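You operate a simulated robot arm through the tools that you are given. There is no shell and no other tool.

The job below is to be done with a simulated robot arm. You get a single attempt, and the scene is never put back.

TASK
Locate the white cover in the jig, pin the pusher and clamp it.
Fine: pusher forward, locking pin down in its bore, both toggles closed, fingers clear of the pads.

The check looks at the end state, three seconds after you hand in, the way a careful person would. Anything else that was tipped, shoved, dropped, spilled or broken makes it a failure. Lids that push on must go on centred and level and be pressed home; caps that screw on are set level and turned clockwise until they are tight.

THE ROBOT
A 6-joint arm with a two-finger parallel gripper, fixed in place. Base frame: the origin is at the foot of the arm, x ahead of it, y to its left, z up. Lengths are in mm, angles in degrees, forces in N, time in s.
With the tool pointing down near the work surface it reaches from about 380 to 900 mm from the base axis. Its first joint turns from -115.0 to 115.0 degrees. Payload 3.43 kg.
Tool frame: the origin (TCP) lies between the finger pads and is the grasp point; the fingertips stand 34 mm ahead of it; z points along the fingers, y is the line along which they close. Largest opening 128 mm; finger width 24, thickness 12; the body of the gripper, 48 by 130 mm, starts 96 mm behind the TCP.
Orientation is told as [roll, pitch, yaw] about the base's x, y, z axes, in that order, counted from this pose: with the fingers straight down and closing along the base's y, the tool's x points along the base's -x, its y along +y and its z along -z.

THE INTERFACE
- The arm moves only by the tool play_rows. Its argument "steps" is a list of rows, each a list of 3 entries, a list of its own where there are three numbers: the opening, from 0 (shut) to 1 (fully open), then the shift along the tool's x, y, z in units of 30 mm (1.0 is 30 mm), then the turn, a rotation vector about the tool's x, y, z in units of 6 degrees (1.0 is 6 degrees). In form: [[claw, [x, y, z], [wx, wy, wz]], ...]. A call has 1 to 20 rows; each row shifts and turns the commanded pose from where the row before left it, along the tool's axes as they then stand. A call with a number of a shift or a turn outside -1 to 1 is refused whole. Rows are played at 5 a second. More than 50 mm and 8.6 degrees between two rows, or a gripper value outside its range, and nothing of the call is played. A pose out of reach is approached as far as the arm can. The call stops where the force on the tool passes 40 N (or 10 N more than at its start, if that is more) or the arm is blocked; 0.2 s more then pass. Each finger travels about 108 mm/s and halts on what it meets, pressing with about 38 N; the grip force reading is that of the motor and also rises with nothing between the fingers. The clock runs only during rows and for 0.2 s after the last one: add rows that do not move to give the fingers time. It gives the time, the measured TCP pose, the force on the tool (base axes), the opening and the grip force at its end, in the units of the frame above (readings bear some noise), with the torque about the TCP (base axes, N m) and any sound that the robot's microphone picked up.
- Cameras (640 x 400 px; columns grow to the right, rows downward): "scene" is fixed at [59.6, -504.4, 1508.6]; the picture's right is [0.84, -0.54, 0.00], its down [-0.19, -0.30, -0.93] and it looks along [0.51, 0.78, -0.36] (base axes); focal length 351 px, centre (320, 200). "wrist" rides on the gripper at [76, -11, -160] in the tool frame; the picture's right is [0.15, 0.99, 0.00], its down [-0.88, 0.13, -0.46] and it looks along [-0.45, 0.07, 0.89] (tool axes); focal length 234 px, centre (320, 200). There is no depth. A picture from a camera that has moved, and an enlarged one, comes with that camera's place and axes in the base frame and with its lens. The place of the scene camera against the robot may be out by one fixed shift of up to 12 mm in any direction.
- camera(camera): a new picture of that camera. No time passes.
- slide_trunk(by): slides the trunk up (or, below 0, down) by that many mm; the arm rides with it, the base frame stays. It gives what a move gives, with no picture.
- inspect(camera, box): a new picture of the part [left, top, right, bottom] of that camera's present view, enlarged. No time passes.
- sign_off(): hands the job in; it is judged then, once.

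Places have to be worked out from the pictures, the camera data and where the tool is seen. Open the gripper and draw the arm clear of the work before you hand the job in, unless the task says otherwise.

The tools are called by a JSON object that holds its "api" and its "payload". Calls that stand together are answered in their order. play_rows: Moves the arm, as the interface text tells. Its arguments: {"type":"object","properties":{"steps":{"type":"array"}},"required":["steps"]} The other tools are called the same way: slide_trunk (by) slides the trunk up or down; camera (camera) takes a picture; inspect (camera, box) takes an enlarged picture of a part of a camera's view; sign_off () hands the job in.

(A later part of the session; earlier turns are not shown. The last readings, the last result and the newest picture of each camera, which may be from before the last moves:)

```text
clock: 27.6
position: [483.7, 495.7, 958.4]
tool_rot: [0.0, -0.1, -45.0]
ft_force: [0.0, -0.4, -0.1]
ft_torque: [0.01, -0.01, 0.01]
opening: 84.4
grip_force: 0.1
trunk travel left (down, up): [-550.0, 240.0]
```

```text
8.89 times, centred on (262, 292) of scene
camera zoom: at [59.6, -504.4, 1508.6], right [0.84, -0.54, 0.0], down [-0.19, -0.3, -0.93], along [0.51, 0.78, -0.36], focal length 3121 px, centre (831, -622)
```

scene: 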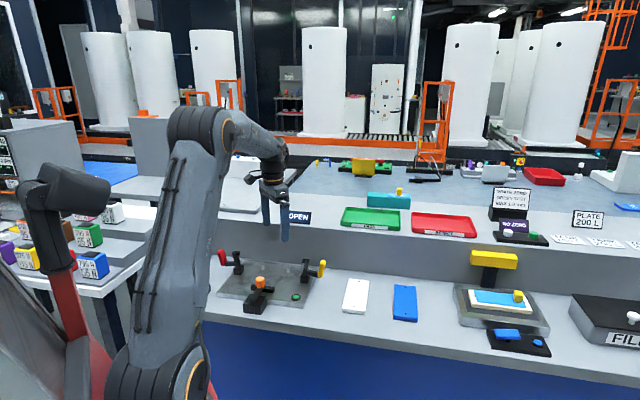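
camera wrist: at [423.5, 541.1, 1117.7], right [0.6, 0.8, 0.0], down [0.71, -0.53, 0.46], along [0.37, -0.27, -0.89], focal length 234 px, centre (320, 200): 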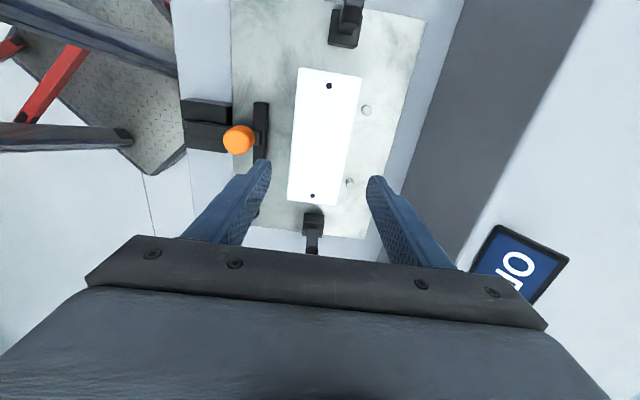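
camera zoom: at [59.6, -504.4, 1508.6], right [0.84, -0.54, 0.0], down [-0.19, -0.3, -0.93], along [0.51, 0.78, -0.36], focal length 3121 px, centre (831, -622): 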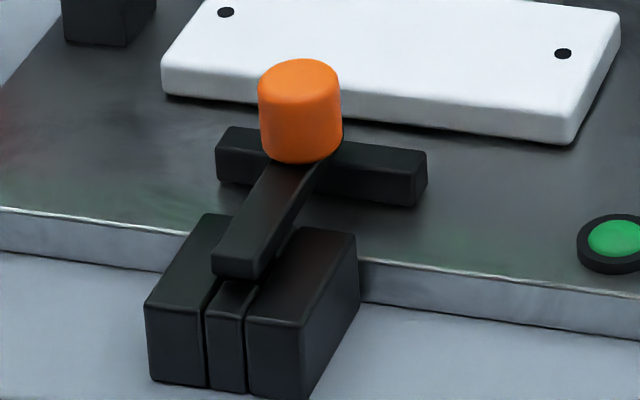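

The rod and bar tops are at about z 820 and the knob spans about 820–848, centred near (417.5, 429). I move back over the knob, keeping the tool y axis along the push direction, and descend so the tips end near z 826, above rod, bar and cover.

{"api": "play_rows", "payload": {"steps": [[0.66, [0, -0.79, 0], [0, 0, 0]], [0.66, [0, -0.79, 0], [0, 0, 0]], [0.66, [0, -0.79, 0], [0, 0, 0]], [0.66, [0, -0.78, 0], [0, 0, 0]], [0.66, [0, 0, 0.7], [0, 0, 0]], [0.66, [0, 0, 0.8], [0, 0, 0]], [0.66, [0, 0, 0.8], [0, 0, 0]], [0.66, [0, 0, 0.5], [0, 0, 0]], [0.66, [0, 0, 0], [0, 0, 0]]]}}

{"api": "camera", "payload": {"camera": "wrist"}}

{"api": "inspect", "payload": {"camera": "scene", "box": [220, 240, 310, 310]}}

```text
clock: 29.6
position: [417.7, 429.2, 873.4]
tool_rot: [0.0, 0.0, -44.9]
ft_force: [0.1, 1.0, -0.2]
ft_torque: [0.0, 0.0, 0.01]
opening: 84.7
grip_force: 0.2
trunk travel left (down, up): [-550.0, 240.0]
```

```text
taken
camera wrist: at [356.8, 474.5, 1033.8], right [0.6, 0.8, 0.0], down [0.71, -0.53, 0.46], along [0.37, -0.27, -0.89], focal length 234 px, centre (320, 200)
```

wrist: 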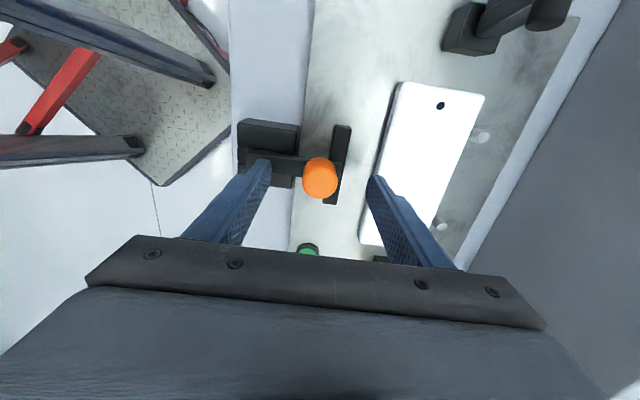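

```text
5.71 times, centred on (265, 275) of scene
camera zoom: at [59.6, -504.4, 1508.6], right [0.84, -0.54, 0.0], down [-0.19, -0.3, -0.93], along [0.51, 0.78, -0.36], focal length 2006 px, centre (634, -229)
```

zoom: 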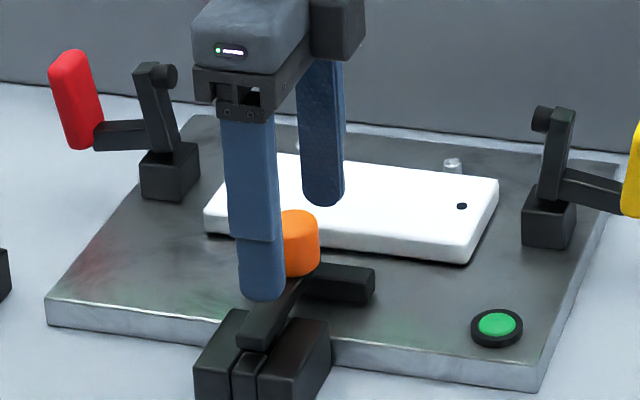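

The knob is centred between the fingers and nothing is in contact. I descend 13 mm and close gently on the knob.

{"api": "play_rows", "payload": {"steps": [[0.66, [0, 0, 0.25], [0, 0, 0]], [0.66, [0, 0, 0.18], [0, 0, 0]], [0.66, [0, 0, 0], [0, 0, 0]], [0.5, [0, 0, 0], [0, 0, 0]], [0.38, [0, 0, 0], [0, 0, 0]], [0.28, [0, 0, 0], [0, 0, 0]], [0.2, [0, 0, 0], [0, 0, 0]], [0.2, [0, 0, 0], [0, 0, 0]]]}}

{"api": "inspect", "payload": {"camera": "scene", "box": [220, 240, 310, 310]}}

{"api": "camera", "payload": {"camera": "wrist"}}

```text
clock: 31.4
position: [417.7, 428.8, 864.1]
tool_rot: [0.1, 0.0, -45.0]
ft_force: [1.6, -0.5, 34.9]
ft_torque: [-1.02, 0.74, -0.19]
opening: 54.2
grip_force: 24.6
trunk travel left (down, up): [-550.0, 240.0]
```

```text
5.71 times, centred on (265, 275) of scene
camera zoom: at [59.6, -504.4, 1508.6], right [0.84, -0.54, 0.0], down [-0.19, -0.3, -0.93], along [0.51, 0.78, -0.36], focal length 2006 px, centre (634, -229)
```

zoom: 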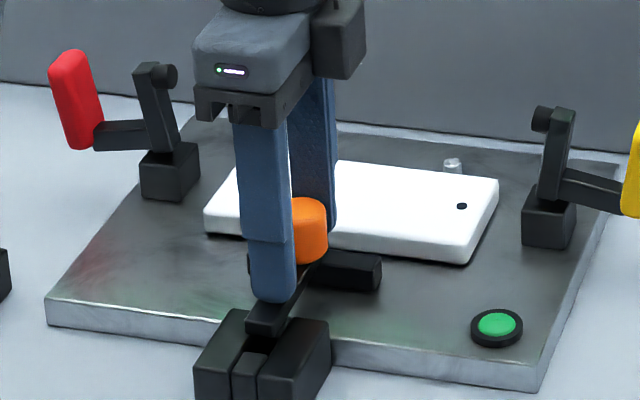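

```text
taken
camera wrist: at [356.4, 474.3, 1022.5], right [0.6, 0.8, 0.0], down [0.71, -0.53, 0.46], along [0.37, -0.27, -0.89], focal length 234 px, centre (320, 200)
```

wrist: 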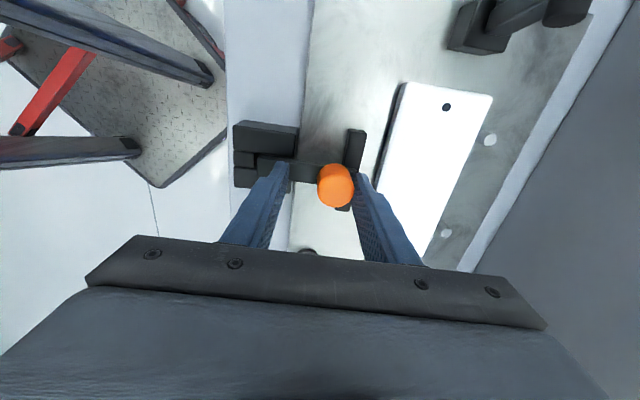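

The back fingertip is pressing on the rod, so the rod top is nearer z 830. The drag also slid the pusher forward about 13 mm, which is the wanted direction. I raise 6 mm to take the load off and then close on the knob.

{"api": "play_rows", "payload": {"steps": [[0.42, [0, 0, -0.2], [0, 0, 0]], [0.42, [0, 0, 0], [0, 0, 0]], [0.3, [0, 0, 0], [0, 0, 0]], [0.2, [0, 0, 0], [0, 0, 0]], [0.15, [0, 0, 0], [0, 0, 0]], [0.15, [0, 0, 0], [0, 0, 0]]]}}

{"api": "inspect", "payload": {"camera": "scene", "box": [220, 240, 310, 310]}}

{"api": "inspect", "payload": {"camera": "wrist", "box": [220, 80, 520, 260]}}

```text
clock: 32.8
position: [416.6, 428.9, 867.6]
tool_rot: [0.0, 0.1, -45.0]
ft_force: [-1.1, 0.7, -8.7]
ft_torque: [0.08, 0.07, -0.01]
opening: 29.1
grip_force: 45.5
trunk travel left (down, up): [-550.0, 240.0]
```

```text
5.71 times, centred on (265, 275) of scene
camera zoom: at [59.6, -504.4, 1508.6], right [0.84, -0.54, 0.0], down [-0.19, -0.3, -0.93], along [0.51, 0.78, -0.36], focal length 2006 px, centre (634, -229)
```

zoom: 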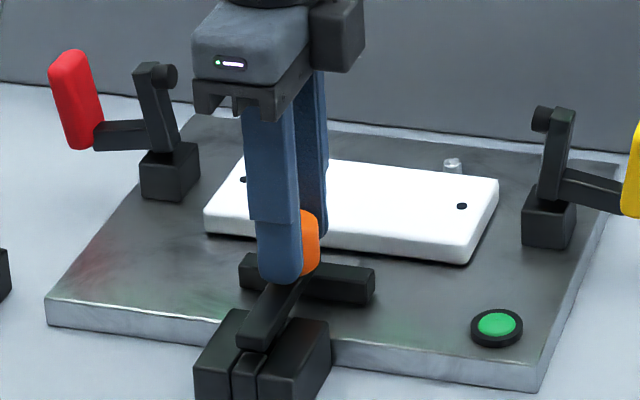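

```text
2.13 times, centred on (370, 170) of wrist
camera zoom: at [356.3, 474.8, 1026.6], right [0.6, 0.8, 0.0], down [0.72, -0.53, 0.46], along [0.36, -0.27, -0.89], focal length 500 px, centre (213, 264)
```

zoom: 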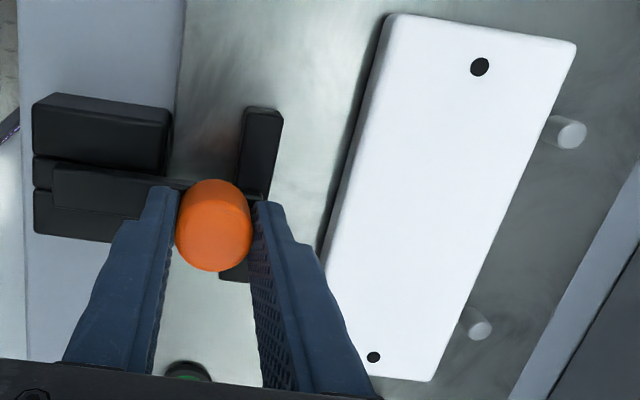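

The knob is gripped (29 mm, the knob's diameter) with the pusher back at its start position. I ease down 1 mm to relax the slight upward pull and push forward about 30 mm, to just short of or at the cover.

{"api": "play_rows", "payload": {"steps": [[0.15, [0, 0, 0.04], [0, 0, 0]], [0.15, [0, 0.2, 0], [0, 0, 0]], [0.15, [0, 0.2, 0], [0, 0, 0]], [0.15, [0, 0.2, 0], [0, 0, 0]], [0.15, [0, 0.2, 0], [0, 0, 0]], [0.15, [0, 0.2, 0], [0, 0, 0]], [0.15, [0, 0, 0], [0, 0, 0]]]}}

{"api": "inspect", "payload": {"camera": "wrist", "box": [220, 80, 520, 260]}}

{"api": "inspect", "payload": {"camera": "scene", "box": [220, 240, 310, 310]}}

```text
clock: 34.4
position: [438.8, 451.3, 866.0]
tool_rot: [0.0, 0.0, -45.0]
ft_force: [-1.7, 2.6, 9.4]
ft_torque: [0.12, 0.11, 0.0]
opening: 29.1
grip_force: 44.7
trunk travel left (down, up): [-550.0, 240.0]
```

```text
2.13 times, centred on (370, 170) of wrist
camera zoom: at [377.3, 495.8, 1026.6], right [0.6, 0.8, 0.0], down [0.71, -0.53, 0.46], along [0.37, -0.27, -0.89], focal length 500 px, centre (213, 264)
```

zoom: 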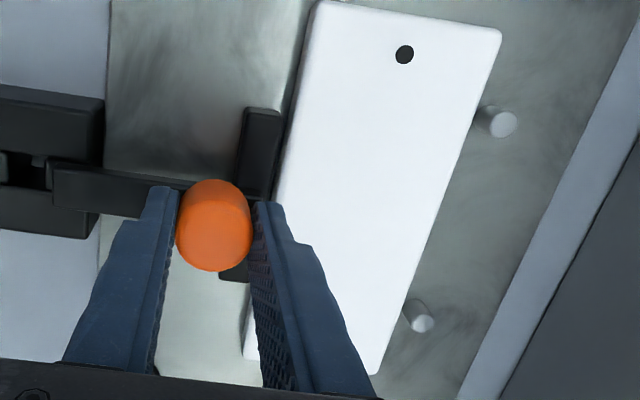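

```text
5.71 times, centred on (265, 275) of scene
camera zoom: at [59.6, -504.4, 1508.6], right [0.84, -0.54, 0.0], down [-0.19, -0.3, -0.93], along [0.51, 0.78, -0.36], focal length 2006 px, centre (634, -229)
```

zoom: 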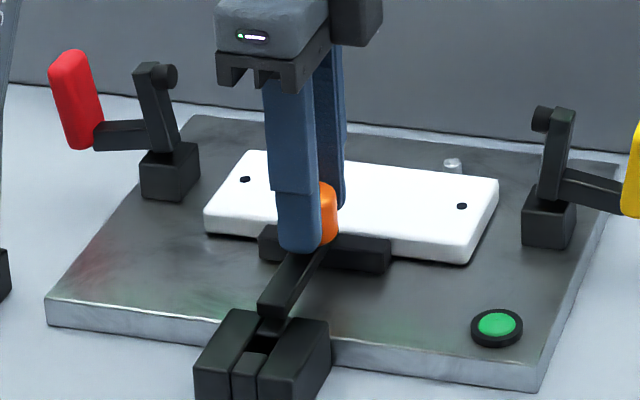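

The pusher has advanced 30 mm, the bar is at the cover's front edge and the bore is opening behind the rod. I continue in 3 mm steps, watching the push force.

{"api": "play_rows", "payload": {"steps": [[0.15, [0, 0.1, 0], [0, 0, 0]], [0.15, [0, 0.1, 0], [0, 0, 0]], [0.15, [0, 0, 0], [0, 0, 0]]]}}

{"api": "inspect", "payload": {"camera": "wrist", "box": [220, 80, 520, 260]}}

```text
clock: 35.2
position: [441.6, 454.9, 866.8]
tool_rot: [0.1, 0.0, -45.0]
ft_force: [-4.7, 2.4, 12.2]
ft_torque: [0.05, 0.2, -0.02]
opening: 29.0
grip_force: 45.3
trunk travel left (down, up): [-550.0, 240.0]
```

```text
2.13 times, centred on (370, 170) of wrist
camera zoom: at [381.5, 500.0, 1026.6], right [0.6, 0.8, 0.0], down [0.71, -0.53, 0.46], along [0.37, -0.27, -0.89], focal length 500 px, centre (213, 264)
```

zoom: 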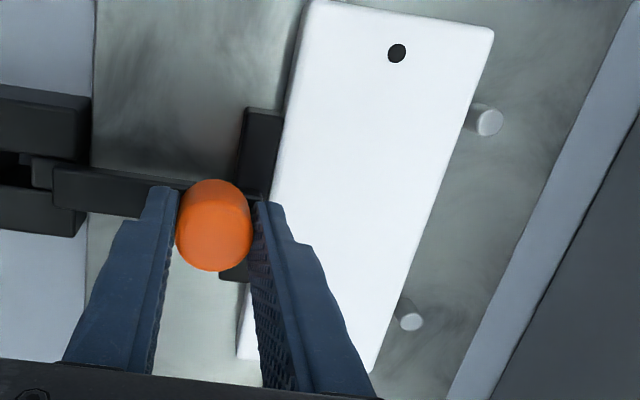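

Force is still small and the pins are drawing close to the cover's back edge. I continue with finer steps until the push force rises.

{"api": "play_rows", "payload": {"steps": [[0.15, [0, 0.07, 0], [0, 0, 0]], [0.15, [0, 0.06, 0], [0, 0, 0]], [0.15, [0, 0, 0], [0, 0, 0]]]}}

{"api": "inspect", "payload": {"camera": "wrist", "box": [220, 80, 520, 260]}}

```text
clock: 36.0
position: [444.2, 458.5, 866.2]
tool_rot: [0.1, -0.1, -45.1]
ft_force: [-5.3, 4.0, 17.8]
ft_torque: [0.11, 0.23, 0.01]
opening: 29.1
grip_force: 44.8
trunk travel left (down, up): [-550.0, 240.0]
```

```text
2.13 times, centred on (370, 170) of wrist
camera zoom: at [384.2, 502.7, 1026.5], right [0.6, 0.8, 0.0], down [0.71, -0.53, 0.46], along [0.37, -0.27, -0.89], focal length 500 px, centre (213, 264)
```

zoom: 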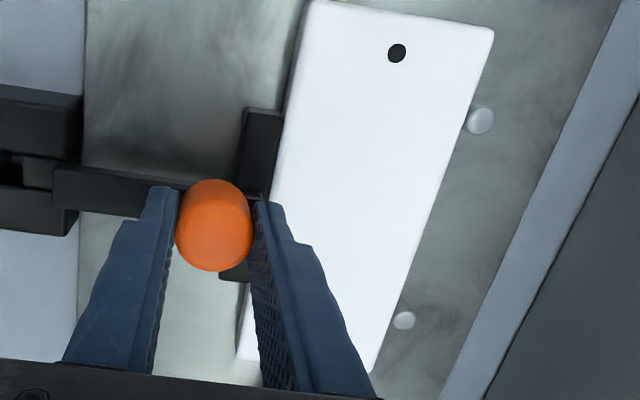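

The pins now look almost in contact with the cover. The vertical force has crept to 18 N, so I ease up 1 mm and continue forward in small steps.

{"api": "play_rows", "payload": {"steps": [[0.15, [0, 0, -0.035], [0, 0, 0]], [0.15, [0, 0.05, 0], [0, 0, 0]], [0.15, [0, 0.03, 0], [0, 0, 0]], [0.15, [0, 0, 0], [0, 0, 0]]]}}

{"api": "inspect", "payload": {"camera": "wrist", "box": [220, 80, 520, 260]}}

```text
clock: 37.0
position: [445.1, 458.3, 867.3]
tool_rot: [0.0, -0.1, -45.0]
ft_force: [-11.7, -4.2, 7.4]
ft_torque: [-0.08, 0.46, -0.02]
opening: 29.0
grip_force: 45.2
trunk travel left (down, up): [-550.0, 240.0]
```

```text
2.13 times, centred on (370, 170) of wrist
camera zoom: at [385.5, 504.0, 1026.5], right [0.6, 0.8, 0.0], down [0.72, -0.53, 0.46], along [0.36, -0.27, -0.89], focal length 500 px, centre (213, 264)
```

zoom: 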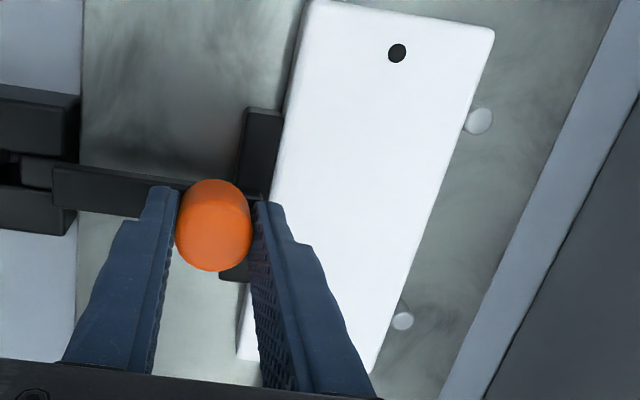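

The push force along the pusher is now about 11 N, so the cover is meeting the pins. I press 1.5 mm further to confirm it is home against both.

{"api": "play_rows", "payload": {"steps": [[0.15, [0, 0.03, 0], [0, 0, 0]], [0.15, [0, 0.02, 0], [0, 0, 0]], [0.15, [0, 0, 0], [0, 0, 0]]]}}

{"api": "inspect", "payload": {"camera": "wrist", "box": [220, 80, 520, 260]}}

{"api": "inspect", "payload": {"camera": "scene", "box": [215, 240, 325, 320]}}

```text
clock: 37.8
position: [445.4, 458.0, 866.7]
tool_rot: [-0.2, 0.0, -45.1]
ft_force: [-25.8, -17.6, 3.2]
ft_torque: [-0.63, 0.98, 0.06]
opening: 29.3
grip_force: 44.7
trunk travel left (down, up): [-550.0, 240.0]
```

```text
2.13 times, centred on (370, 170) of wrist
camera zoom: at [385.8, 504.3, 1026.5], right [0.6, 0.8, 0.0], down [0.72, -0.53, 0.46], along [0.36, -0.27, -0.89], focal length 500 px, centre (213, 264)
```

zoom: 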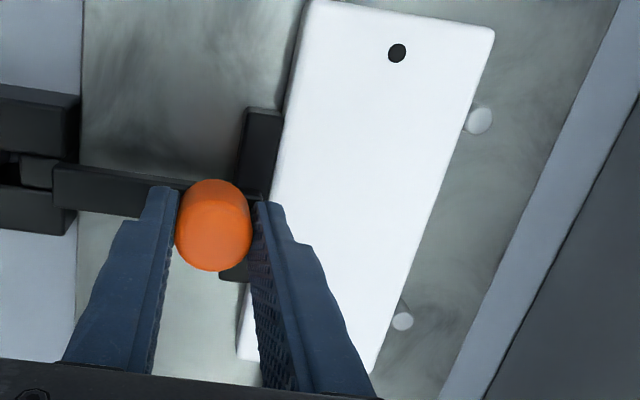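

```text
5.00 times, centred on (270, 280) of scene
camera zoom: at [59.6, -504.4, 1508.6], right [0.84, -0.54, 0.0], down [-0.19, -0.3, -0.93], along [0.51, 0.78, -0.36], focal length 1756 px, centre (570, -200)
```

zoom: 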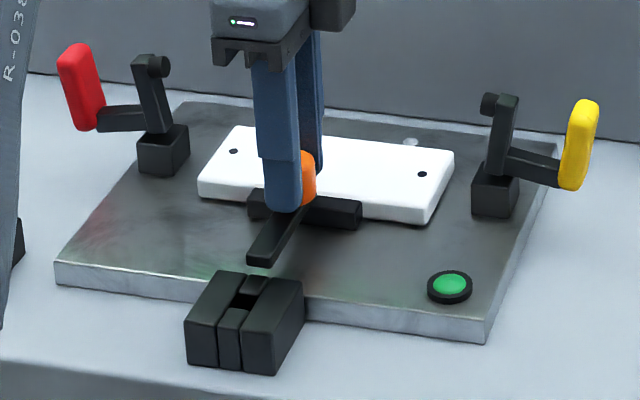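

The push force reached 31 N with almost no further motion, so the cover is home on both pins, and the bore is fully open behind the rod. I ease the push off by 1.5 mm, open the fingers a little and lift clear.

{"api": "play_rows", "payload": {"steps": [[0.15, [0, -0.055, 0], [0, 0, 0]], [0.15, [0, 0, 0], [0, 0, 0]], [0.28, [0, 0, 0], [0, 0, 0]], [0.36, [0, 0, 0], [0, 0, 0]], [0.36, [0, 0, -0.2], [0, 0, 0]], [0.36, [0, 0, -0.8], [0, 0, 0]], [0.36, [0, 0, -1], [0, 0, 0]], [0.36, [0, 0, -1], [0, 0, 0]], [0.36, [0, 0, 0], [0, 0, 0]]]}}

{"api": "camera", "payload": {"camera": "wrist"}}

{"api": "inspect", "payload": {"camera": "wrist", "box": [200, 60, 480, 240]}}

{"api": "inspect", "payload": {"camera": "scene", "box": [215, 240, 325, 320]}}

```text
clock: 39.8
position: [446.6, 458.5, 956.4]
tool_rot: [-0.1, 0.0, -44.9]
ft_force: [0.2, -0.5, 0.6]
ft_torque: [-0.01, 0.01, 0.06]
opening: 46.2
grip_force: 0.1
trunk travel left (down, up): [-550.0, 240.0]
```

```text
taken
camera wrist: at [385.9, 503.8, 1116.8], right [0.6, 0.8, 0.0], down [0.71, -0.53, 0.46], along [0.37, -0.27, -0.89], focal length 234 px, centre (320, 200)
```

wrist: 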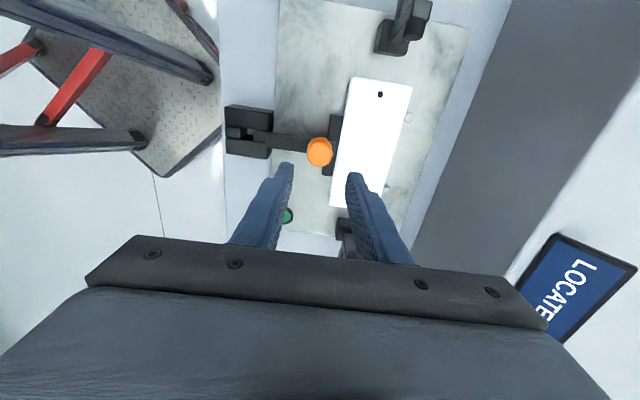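

```text
2.22 times, centred on (340, 150) of wrist
camera zoom: at [385.9, 503.8, 1116.8], right [0.6, 0.8, 0.0], down [0.71, -0.53, 0.46], along [0.37, -0.27, -0.89], focal length 520 px, centre (276, 311)
```

zoom: 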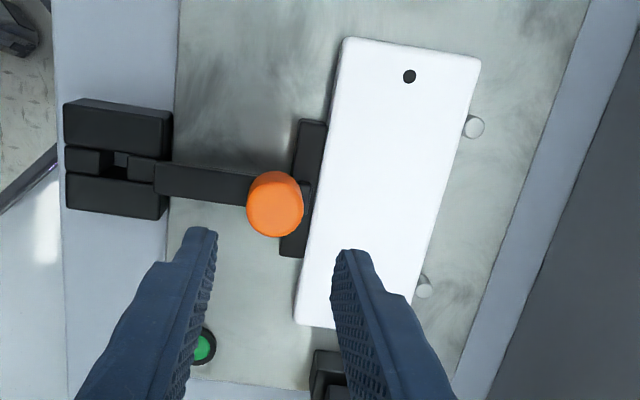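

```text
5.00 times, centred on (270, 280) of scene
camera zoom: at [59.6, -504.4, 1508.6], right [0.84, -0.54, 0.0], down [-0.19, -0.3, -0.93], along [0.51, 0.78, -0.36], focal length 1756 px, centre (570, -200)
```

zoom: 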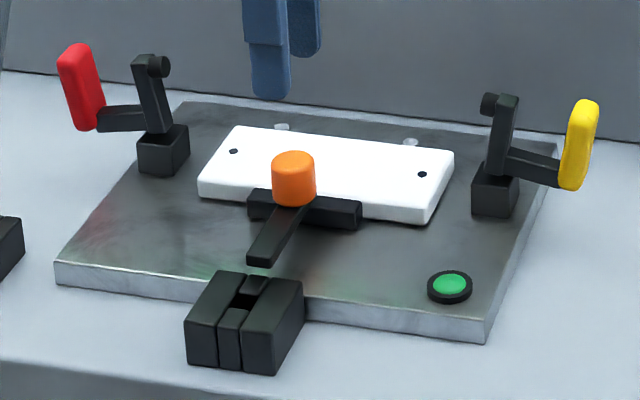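

The status sign on the shelf changed from "OPEN" to "LOCATED", which confirms the cover is seated and the pusher forward. Next is the locking pin at about (256, 565.5). I turn the tool to +45°, so the fingers will straddle along the jig's long axis clear of the rod, then travel above the pin.

{"api": "play_rows", "payload": {"steps": [[0.45, [0, 0, 0], [0, 0, -0.5]], [0.5, [0, 0, 0], [0, 0, -1]], [0.55, [0, 0, 0], [0, 0, -1]], [0.55, [0, 0, 0], [0, 0, -1]], [0.55, [0, 0, 0], [0, 0, -1]], [0.55, [0, 0, 0], [0, 0, -1]], [0.55, [0, 0, 0], [0, 0, -1]], [0.55, [0, 0, 0], [0, 0, -1]], [0.55, [0, 0, 0], [0, 0, -1]], [0.55, [0, 0, 0], [0, 0, -1]], [0.55, [0, 0, 0], [0, 0, -1]], [0.55, [0, 0, 0], [0, 0, -1]], [0.55, [0, 0, 0], [0, 0, -1]], [0.55, [0, 0, 0], [0, 0, -1]], [0.55, [0, 0, 0], [0, 0, -1]], [0.55, [0, 0, 0], [0, 0, -0.5]], [0.55, [0, 0, 0], [0, 0, 0]]]}}

{"api": "inspect", "payload": {"camera": "wrist", "box": [240, 20, 400, 150]}}

{"api": "camera", "payload": {"camera": "wrist"}}

```text
clock: 43.4
position: [446.0, 459.9, 957.4]
tool_rot: [0.0, -0.1, 45.0]
ft_force: [0.3, -0.3, -0.4]
ft_torque: [0.0, 0.01, -0.01]
opening: 70.3
grip_force: 0.2
trunk travel left (down, up): [-550.0, 240.0]
```

```text
3.08 times, centred on (320, 85) of wrist
camera zoom: at [402.3, 397.1, 1117.0], right [-0.8, 0.6, 0.0], down [0.53, 0.72, 0.46], along [0.27, 0.37, -0.89], focal length 720 px, centre (320, 554)
```

zoom: 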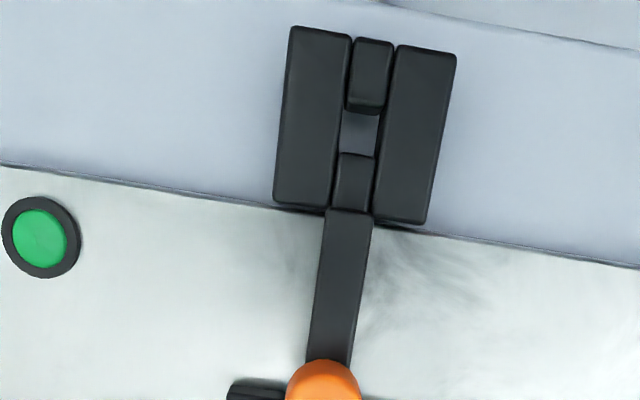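

```text
taken
camera wrist: at [402.3, 397.1, 1117.0], right [-0.8, 0.6, 0.0], down [0.53, 0.72, 0.46], along [0.27, 0.37, -0.89], focal length 234 px, centre (320, 200)
```

wrist: 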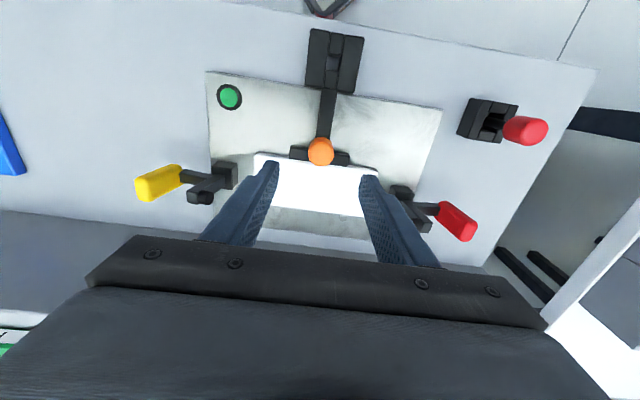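

The bore is clearly open: about 14 mm wide along the jig and about 18 mm deep, centred near (380, 391.5) in a block whose top is about z 812. I travel above the red pin now, keeping this +45° yaw.

{"api": "play_rows", "payload": {"steps": [[0.55, [0.2475, 0.874, 0], [0, 0, 0]], [0.55, [0.2475, 0.874, 0], [0, 0, 0]], [0.55, [0.2475, 0.874, 0], [0, 0, 0]], [0.55, [0.2475, 0.874, 0], [0, 0, 0]], [0.55, [0.2475, 0.874, 0], [0, 0, 0]], [0.55, [0.2475, 0.874, 0], [0, 0, 0]], [0.55, [0.2475, 0.874, 0], [0, 0, 0]], [0.55, [0.2475, 0.874, 0], [0, 0, 0]], [0.55, [0, 0, 0], [0, 0, 0]]]}}

{"api": "camera", "payload": {"camera": "wrist"}}

{"api": "inspect", "payload": {"camera": "wrist", "box": [260, 100, 380, 220]}}

{"api": "inspect", "payload": {"camera": "scene", "box": [180, 220, 260, 305]}}

```text
clock: 45.4
position: [255.6, 565.2, 958.6]
tool_rot: [0.0, 0.0, 45.1]
ft_force: [0.4, -0.3, 1.1]
ft_torque: [0.01, 0.01, 0.03]
opening: 70.2
grip_force: 0.1
trunk travel left (down, up): [-550.0, 240.0]
```

```text
taken
camera wrist: at [210.9, 503.3, 1117.2], right [-0.8, 0.6, 0.0], down [0.53, 0.71, 0.46], along [0.27, 0.37, -0.89], focal length 234 px, centre (320, 200)
```

wrist: 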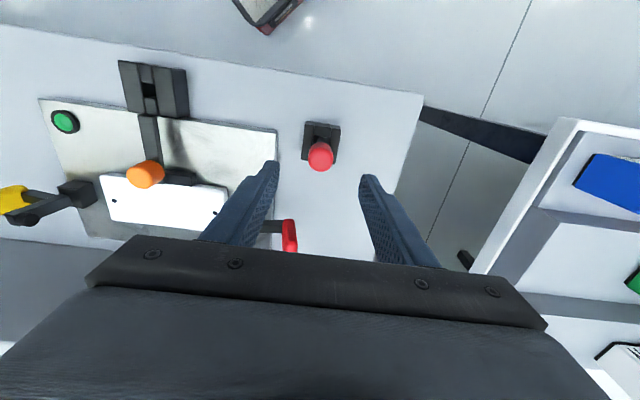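

```text
3.33 times, centred on (320, 160) of wrist
camera zoom: at [210.9, 503.3, 1117.2], right [-0.8, 0.6, 0.0], down [0.53, 0.71, 0.46], along [0.27, 0.37, -0.89], focal length 781 px, centre (320, 333)
```

zoom: 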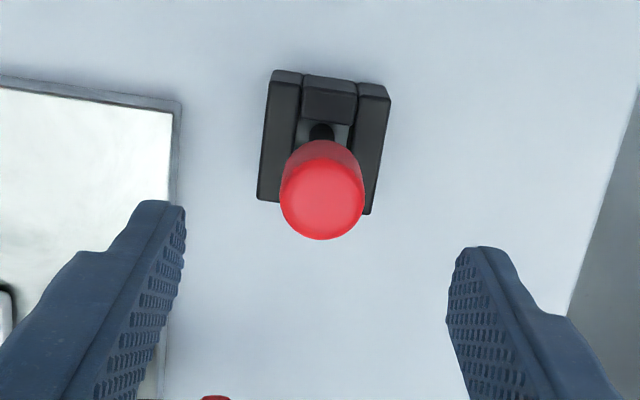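

```text
4.71 times, centred on (220, 262) of scene
camera zoom: at [59.6, -504.4, 1508.6], right [0.84, -0.54, 0.0], down [-0.19, -0.3, -0.93], along [0.51, 0.78, -0.36], focal length 1652 px, centre (791, -94)
```

zoom: 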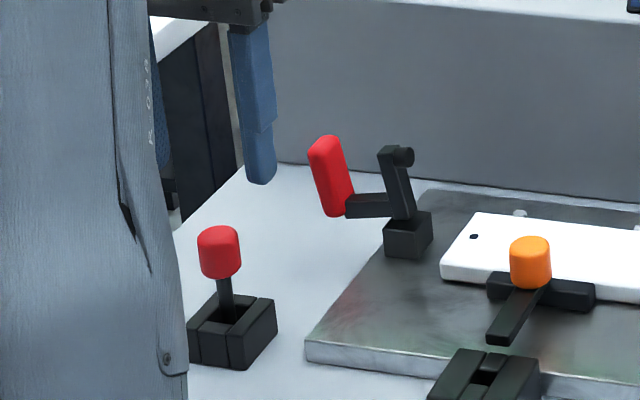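

The pin stands upright; its top disc sits about 3 mm toward the jig's back and about 1 mm left of the tool axis. I correct for that and descend to about TCP z 874, tips near 840, then look.

{"api": "play_rows", "payload": {"steps": [[0.55, [-0.1, 0.04, 0], [0, 0, 0]], [0.55, [0, 0, 0.8], [0, 0, 0]], [0.55, [0, 0, 0.8], [0, 0, 0]], [0.55, [0, 0, 0.7], [0, 0, 0]], [0.55, [0, 0, 0.5], [0, 0, 0]], [0.55, [0, 0, 0], [0, 0, 0]]]}}

{"api": "inspect", "payload": {"camera": "wrist", "box": [240, 100, 400, 240]}}

{"api": "inspect", "payload": {"camera": "scene", "box": [180, 220, 260, 305]}}

```text
clock: 46.8
position: [258.1, 568.9, 872.6]
tool_rot: [-0.1, 0.0, 45.0]
ft_force: [-0.1, 0.0, 0.7]
ft_torque: [-0.01, -0.01, 0.04]
opening: 70.6
grip_force: 0.0
trunk travel left (down, up): [-550.0, 240.0]
```

```text
2.86 times, centred on (320, 170) of wrist
camera zoom: at [213.6, 506.3, 1032.1], right [-0.8, 0.6, 0.0], down [0.53, 0.71, 0.46], along [0.27, 0.37, -0.89], focal length 669 px, centre (320, 286)
```

zoom: 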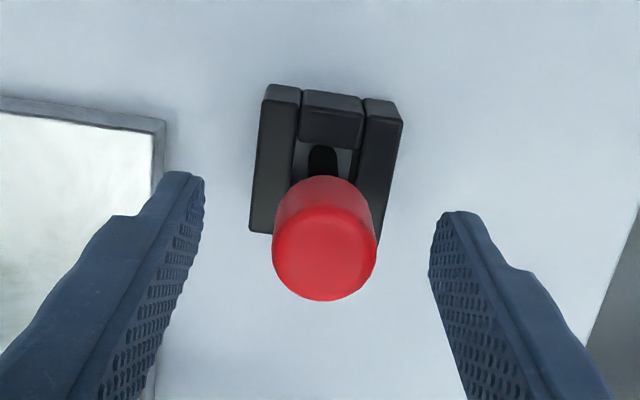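

```text
4.71 times, centred on (220, 262) of scene
camera zoom: at [59.6, -504.4, 1508.6], right [0.84, -0.54, 0.0], down [-0.19, -0.3, -0.93], along [0.51, 0.78, -0.36], focal length 1652 px, centre (791, -94)
```

zoom: 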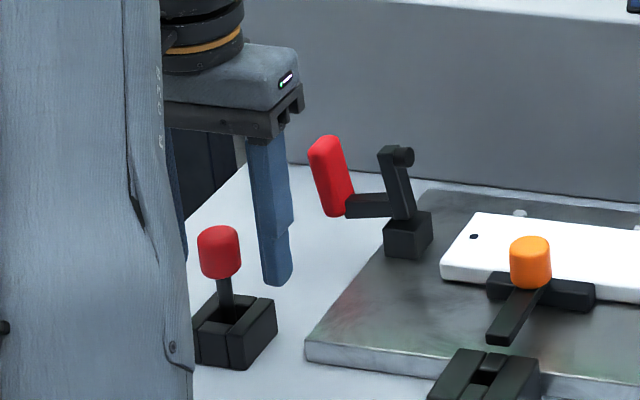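

The knob sits about 2 mm off the tool axis in each direction. I trim that, descend 9 mm to TCP z ≈ 864, with tips just above the knob's lower edge, and close on the knob.

{"api": "play_rows", "payload": {"steps": [[0.55, [-0.05, 0.05, 0], [0, 0, 0]], [0.55, [0, 0, 0.2], [0, 0, 0]], [0.55, [0, 0, 0.1], [0, 0, 0]], [0.55, [0, 0, 0], [0, 0, 0]], [0.42, [0, 0, 0], [0, 0, 0]], [0.32, [0, 0, 0], [0, 0, 0]], [0.25, [0, 0, 0], [0, 0, 0]], [0.18, [0, 0, 0], [0, 0, 0]], [0.15, [0, 0, 0], [0, 0, 0]], [0.15, [0, 0, 0], [0, 0, 0]]]}}

{"api": "inspect", "payload": {"camera": "wrist", "box": [240, 100, 400, 240]}}

{"api": "inspect", "payload": {"camera": "scene", "box": [180, 220, 260, 305]}}

```text
clock: 49.0
position: [257.7, 570.9, 863.9]
tool_rot: [0.0, 0.0, 45.0]
ft_force: [0.3, -0.2, -0.4]
ft_torque: [-0.07, -0.03, 0.01]
opening: 26.1
grip_force: 37.8
trunk travel left (down, up): [-550.0, 240.0]
```

```text
2.86 times, centred on (320, 170) of wrist
camera zoom: at [213.5, 508.5, 1023.5], right [-0.8, 0.6, 0.0], down [0.53, 0.71, 0.46], along [0.27, 0.37, -0.89], focal length 669 px, centre (320, 286)
```

zoom: 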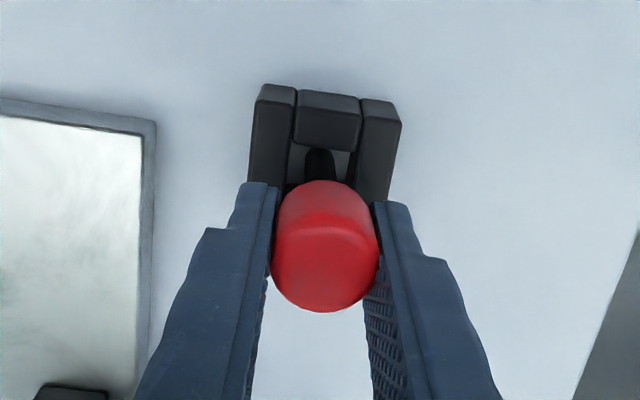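

```text
4.71 times, centred on (220, 262) of scene
camera zoom: at [59.6, -504.4, 1508.6], right [0.84, -0.54, 0.0], down [-0.19, -0.3, -0.93], along [0.51, 0.78, -0.36], focal length 1652 px, centre (791, -94)
```

zoom: 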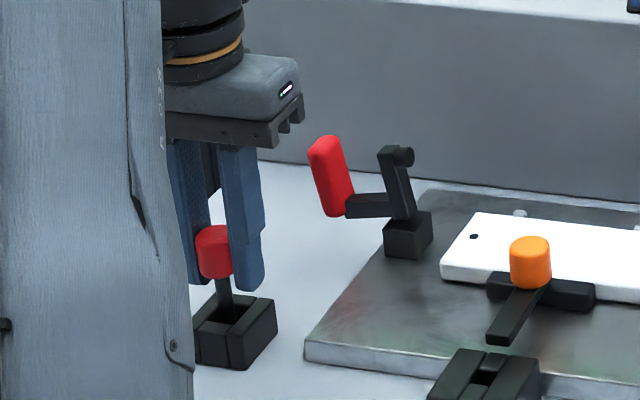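

The pin is gripped at 26 mm with negligible side force. With the pin fully down in the holder the TCP is at z 864.2, which gives me the target height for the identical bore. I lift it straight out.

{"api": "play_rows", "payload": {"steps": [[0.15, [0, 0, -0.2], [0, 0, 0]], [0.15, [0, 0, -0.4], [0, 0, 0]], [0.15, [0, 0, -0.6], [0, 0, 0]], [0.15, [0, 0, -0.7], [0, 0, 0]], [0.15, [0, 0, -0.7], [0, 0, 0]], [0.15, [0, 0, -0.6], [0, 0, 0]], [0.15, [0, 0, 0], [0, 0, 0]]]}}

{"api": "camera", "payload": {"camera": "wrist"}}

{"api": "inspect", "payload": {"camera": "wrist", "box": [240, 60, 400, 240]}}

{"api": "inspect", "payload": {"camera": "scene", "box": [180, 200, 260, 305]}}

```text
clock: 50.6
position: [257.5, 570.6, 961.2]
tool_rot: [0.0, -0.1, 45.0]
ft_force: [-0.3, 0.3, -1.6]
ft_torque: [-0.01, -0.01, -0.05]
opening: 26.4
grip_force: 38.1
trunk travel left (down, up): [-550.0, 240.0]
```

```text
taken
camera wrist: at [213.4, 508.4, 1120.1], right [-0.8, 0.6, 0.0], down [0.53, 0.71, 0.46], along [0.27, 0.37, -0.89], focal length 234 px, centre (320, 200)
```

wrist: 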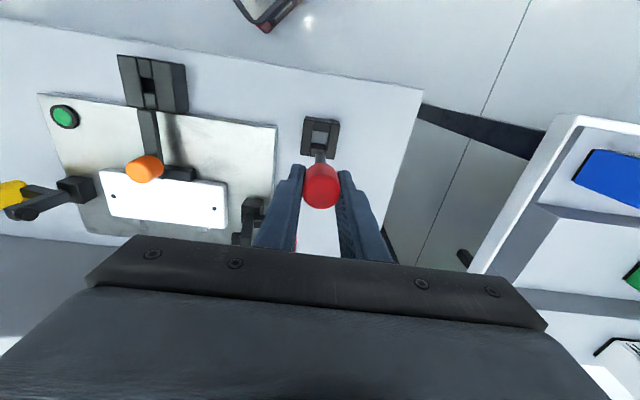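

```text
2.22 times, centred on (320, 150) of wrist
camera zoom: at [213.4, 508.4, 1120.1], right [-0.8, 0.6, 0.0], down [0.53, 0.71, 0.46], along [0.27, 0.37, -0.89], focal length 520 px, centre (320, 311)
```

zoom: 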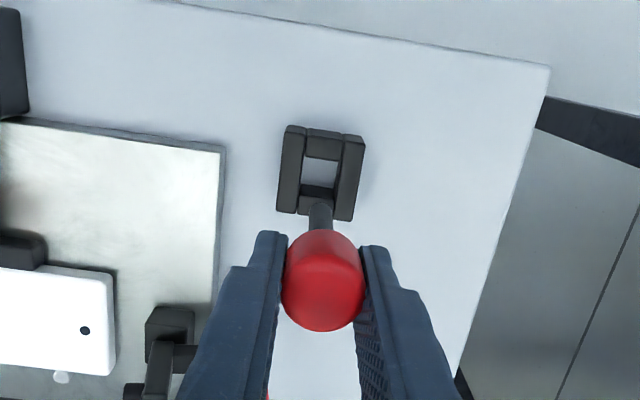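

```text
3.81 times, centred on (220, 252) of scene
camera zoom: at [59.6, -504.4, 1508.6], right [0.84, -0.54, 0.0], down [-0.19, -0.3, -0.93], along [0.51, 0.78, -0.36], focal length 1338 px, centre (701, 0)
```

zoom: 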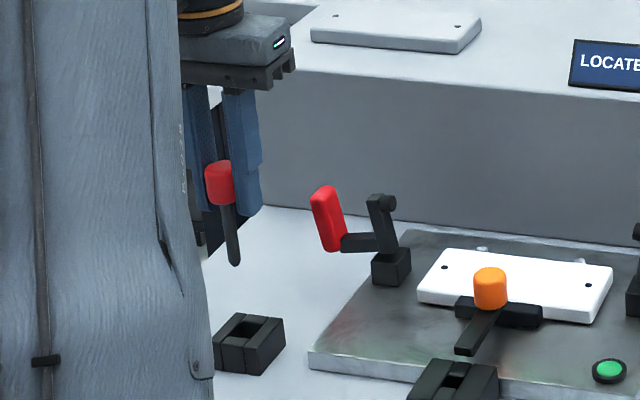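

The pin is out, with about 1.6 N of weight. I zoom in from both cameras to measure any tilt of the pin in the grip before inserting.

{"api": "inspect", "payload": {"camera": "wrist", "box": [280, 130, 360, 220]}}

{"api": "inspect", "payload": {"camera": "scene", "box": [220, 235, 260, 275]}}

{"api": "inspect", "payload": {"camera": "scene", "box": [228, 205, 268, 255]}}

```text
4.44 times, centred on (320, 175) of wrist
camera zoom: at [213.4, 508.4, 1120.1], right [-0.8, 0.6, 0.0], down [0.53, 0.71, 0.46], along [0.27, 0.37, -0.89], focal length 1041 px, centre (320, 311)
```

zoom: 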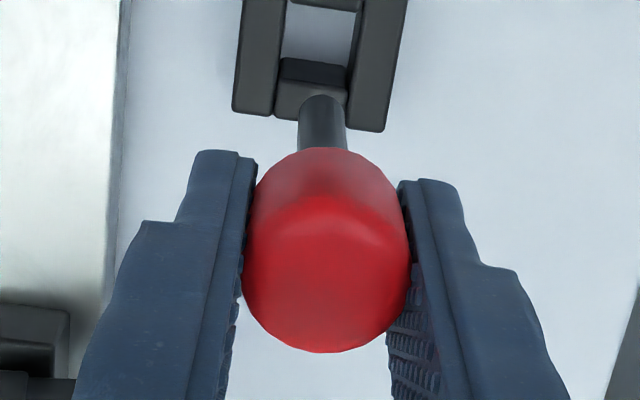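

```text
10.00 times, centred on (240, 255) of scene
camera zoom: at [59.6, -504.4, 1508.6], right [0.84, -0.54, 0.0], down [-0.19, -0.3, -0.93], along [0.51, 0.78, -0.36], focal length 3511 px, centre (1120, -350)
```

zoom: 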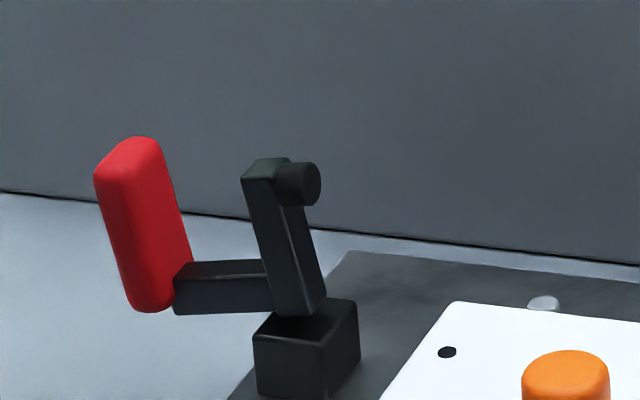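

```text
8.00 times, centred on (248, 230) of scene
camera zoom: at [59.6, -504.4, 1508.6], right [0.84, -0.54, 0.0], down [-0.19, -0.3, -0.93], along [0.51, 0.78, -0.36], focal length 2809 px, centre (896, -40)
```

zoom: 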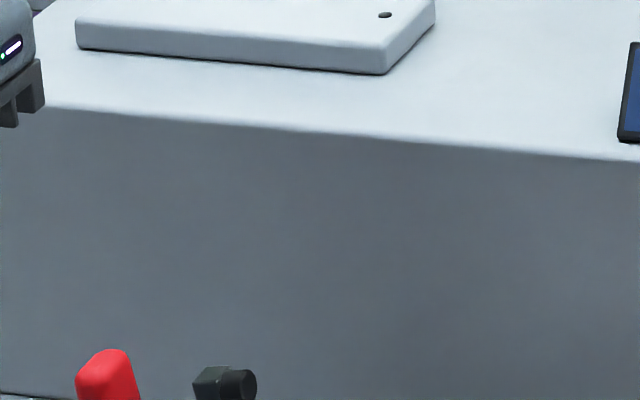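

I aim the scene zoom at the pin itself this time.

{"api": "inspect", "payload": {"camera": "scene", "box": [180, 238, 216, 274]}}

{"api": "inspect", "payload": {"camera": "scene", "box": [185, 260, 245, 310]}}

```text
11.11 times, centred on (198, 256) of scene
camera zoom: at [59.6, -504.4, 1508.6], right [0.84, -0.54, 0.0], down [-0.19, -0.3, -0.93], along [0.51, 0.78, -0.36], focal length 3902 px, centre (1676, -422)
```

zoom: 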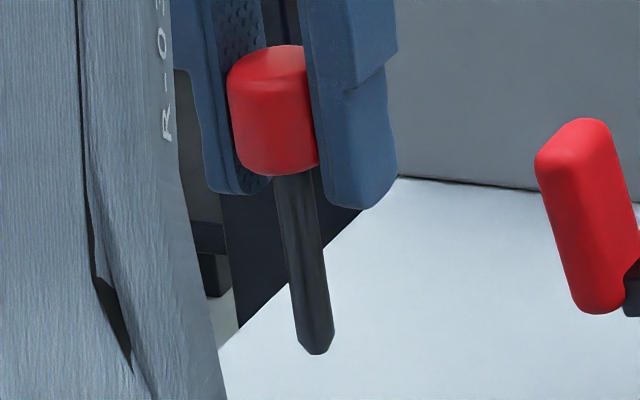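

```text
8.00 times, centred on (215, 285) of scene
camera zoom: at [59.6, -504.4, 1508.6], right [0.84, -0.54, 0.0], down [-0.19, -0.3, -0.93], along [0.51, 0.78, -0.36], focal length 2809 px, centre (1160, -480)
```

zoom: 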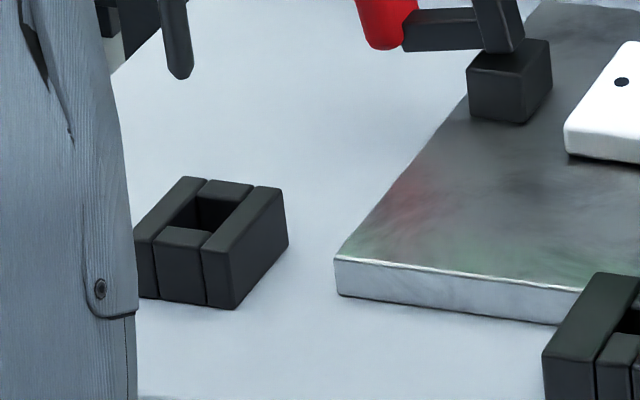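

The pin's stem is about 10.6 mm across and 60 mm long. It is parallel to the fingers in the scene view but leans about 4° in the wrist view, with its tip about 5 mm toward the robot side, and the bore's slack covers that. I carry it over the bore, offset so the stem itself centres there.

{"api": "play_rows", "payload": {"steps": [[0.15, [0.148, -0.889, 0], [0, 0, 0]], [0.15, [0.148, -0.889, 0], [0, 0, 0]], [0.15, [0.148, -0.889, 0], [0, 0, 0]], [0.15, [0.148, -0.889, 0], [0, 0, 0]], [0.15, [0.148, -0.889, 0], [0, 0, 0]], [0.15, [0.148, -0.889, 0], [0, 0, 0]], [0.15, [0.148, -0.889, 0], [0, 0, 0]], [0.15, [0.148, -0.889, 0], [0, 0, 0]], [0.15, [0, 0, 0.6], [0, 0, 0]], [0.15, [0, 0, 0.6], [0, 0, 0]], [0.15, [0, 0, 0], [0, 0, 0]]]}}

{"api": "inspect", "payload": {"camera": "wrist", "box": [270, 110, 370, 220]}}

{"api": "inspect", "payload": {"camera": "scene", "box": [225, 240, 295, 320]}}

```text
clock: 53.0
position: [384.8, 394.3, 924.2]
tool_rot: [0.0, 0.0, 45.0]
ft_force: [0.4, 0.1, -1.1]
ft_torque: [-0.01, -0.02, 0.04]
opening: 26.4
grip_force: 38.6
trunk travel left (down, up): [-550.0, 240.0]
```

```text
3.64 times, centred on (320, 165) of wrist
camera zoom: at [340.2, 332.8, 1083.3], right [-0.8, 0.6, 0.0], down [0.53, 0.71, 0.46], along [0.27, 0.37, -0.89], focal length 852 px, centre (320, 327)
```

zoom: 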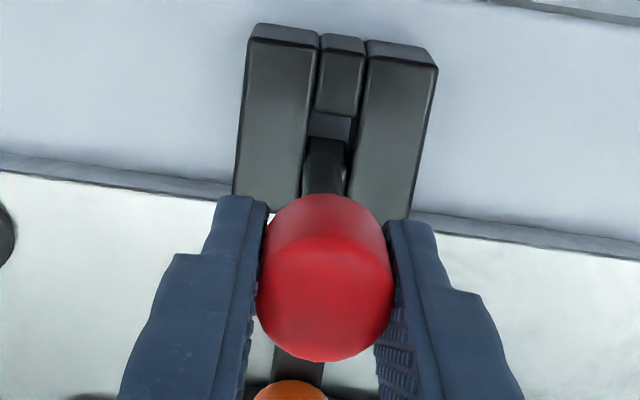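

```text
5.00 times, centred on (260, 280) of scene
camera zoom: at [59.6, -504.4, 1508.6], right [0.84, -0.54, 0.0], down [-0.19, -0.3, -0.93], along [0.51, 0.78, -0.36], focal length 1756 px, centre (620, -200)
```

zoom: 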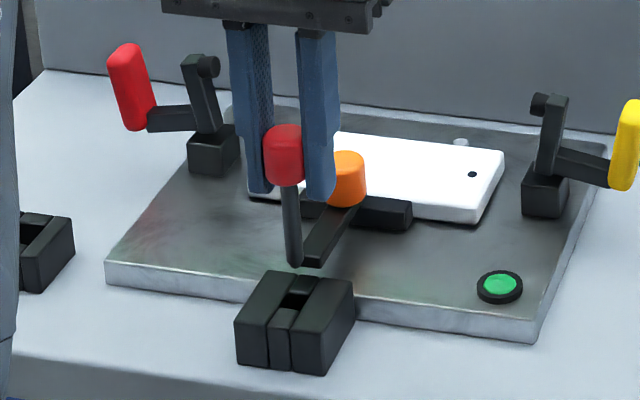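

The stem tip projects straight onto the bore in both views. I lower 21 mm so the tip hovers just above the block, then check alignment again.

{"api": "play_rows", "payload": {"steps": [[0.15, [0, 0, 0.4], [0, 0, 0]], [0.15, [0, 0, 0.3], [0, 0, 0]], [0.15, [0, 0, 0], [0, 0, 0]]]}}

{"api": "inspect", "payload": {"camera": "wrist", "box": [285, 110, 355, 190]}}

{"api": "inspect", "payload": {"camera": "scene", "box": [238, 265, 282, 309]}}

```text
clock: 53.8
position: [384.5, 395.6, 903.4]
tool_rot: [0.0, 0.0, 44.9]
ft_force: [0.9, 1.0, 0.4]
ft_torque: [-0.02, 0.02, -0.01]
opening: 26.1
grip_force: 38.3
trunk travel left (down, up): [-550.0, 240.0]
```

```text
5.00 times, centred on (320, 150) of wrist
camera zoom: at [339.7, 333.0, 1062.9], right [-0.8, 0.6, 0.0], down [0.53, 0.71, 0.46], along [0.27, 0.37, -0.89], focal length 1171 px, centre (320, 450)
```

zoom: 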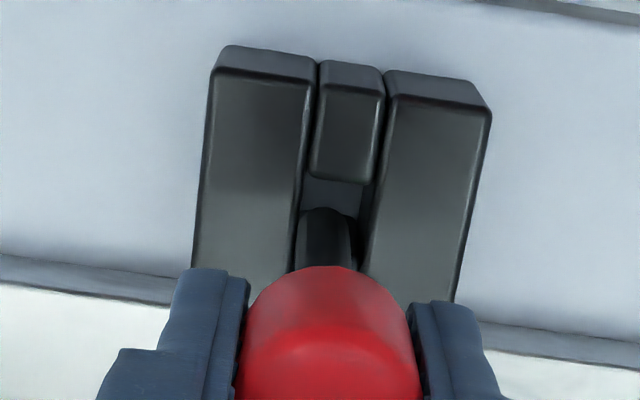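

```text
9.09 times, centred on (260, 287) of scene
camera zoom: at [59.6, -504.4, 1508.6], right [0.84, -0.54, 0.0], down [-0.19, -0.3, -0.93], along [0.51, 0.78, -0.36], focal length 3192 px, centre (866, -591)
```

zoom: 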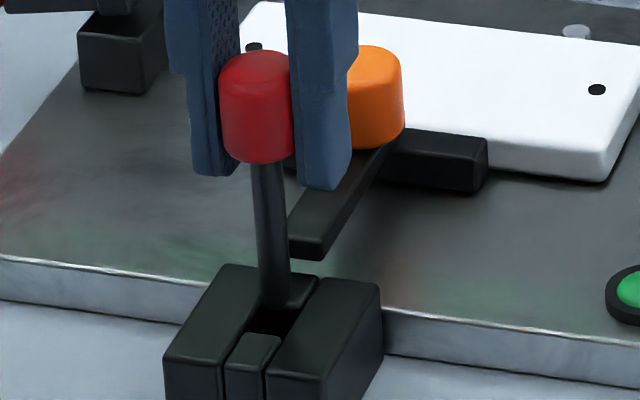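

The tip is just above the bore, and the wrist view suggests the stem is about 2 mm off toward one side of the slot. I zoom the scene camera tighter to cross-check before correcting.

{"api": "inspect", "payload": {"camera": "scene", "box": [250, 283, 276, 305]}}

{"api": "inspect", "payload": {"camera": "wrist", "box": [300, 120, 345, 165]}}

```text
16.00 times, centred on (263, 294) of scene
camera zoom: at [59.6, -504.4, 1508.6], right [0.84, -0.54, 0.0], down [-0.19, -0.3, -0.93], along [0.51, 0.78, -0.36], focal length 5618 px, centre (1232, -1304)
```

zoom: 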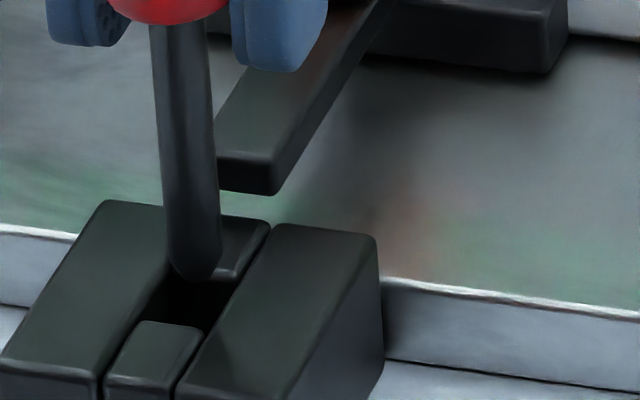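

```text
8.89 times, centred on (322, 142) of wrist
camera zoom: at [339.7, 333.0, 1062.9], right [-0.8, 0.6, 0.0], down [0.53, 0.71, 0.46], along [0.27, 0.37, -0.89], focal length 2082 px, centre (298, 711)
```

zoom: 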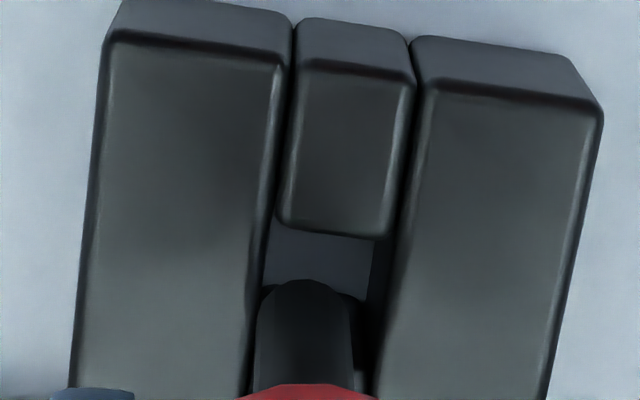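

Both cameras agree: the stem is about 1.7 mm too far along the jig and could go about 1.5 mm rearward. I apply that correction and lower 10 mm into the bore, watching forces.

{"api": "play_rows", "payload": {"steps": [[0.15, [0.05, 0.057, 0], [0, 0, 0]], [0.15, [0, 0, 0.1], [0, 0, 0]], [0.15, [0, 0, 0.1], [0, 0, 0]], [0.15, [0, 0, 0.1], [0, 0, 0]], [0.15, [0, 0, 0], [0, 0, 0]]]}}

{"api": "inspect", "payload": {"camera": "wrist", "box": [300, 120, 345, 165]}}

{"api": "inspect", "payload": {"camera": "scene", "box": [250, 283, 276, 305]}}

```text
clock: 55.0
position: [381.2, 394.7, 893.7]
tool_rot: [-0.1, 0.0, 45.1]
ft_force: [0.3, 0.1, 0.0]
ft_torque: [-0.02, 0.01, 0.0]
opening: 26.6
grip_force: 38.3
trunk travel left (down, up): [-550.0, 240.0]
```

```text
8.89 times, centred on (322, 142) of wrist
camera zoom: at [337.4, 333.0, 1054.0], right [-0.8, 0.6, 0.0], down [0.53, 0.71, 0.46], along [0.27, 0.37, -0.89], focal length 2082 px, centre (298, 711)
```

zoom: 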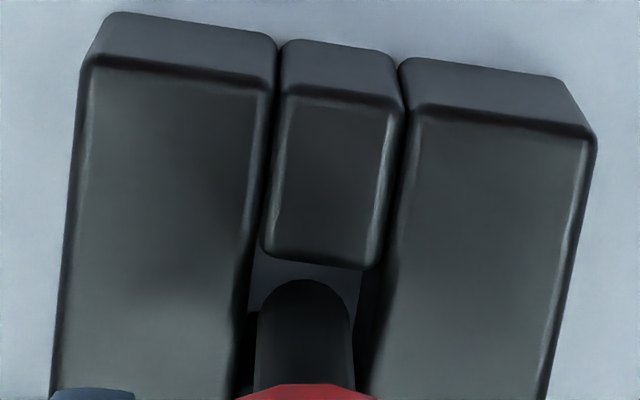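

```text
16.00 times, centred on (263, 294) of scene
camera zoom: at [59.6, -504.4, 1508.6], right [0.84, -0.54, 0.0], down [-0.19, -0.3, -0.93], along [0.51, 0.78, -0.36], focal length 5618 px, centre (1232, -1304)
```

zoom: 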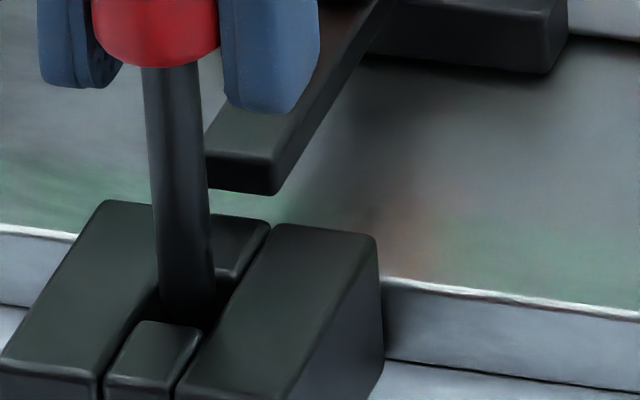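

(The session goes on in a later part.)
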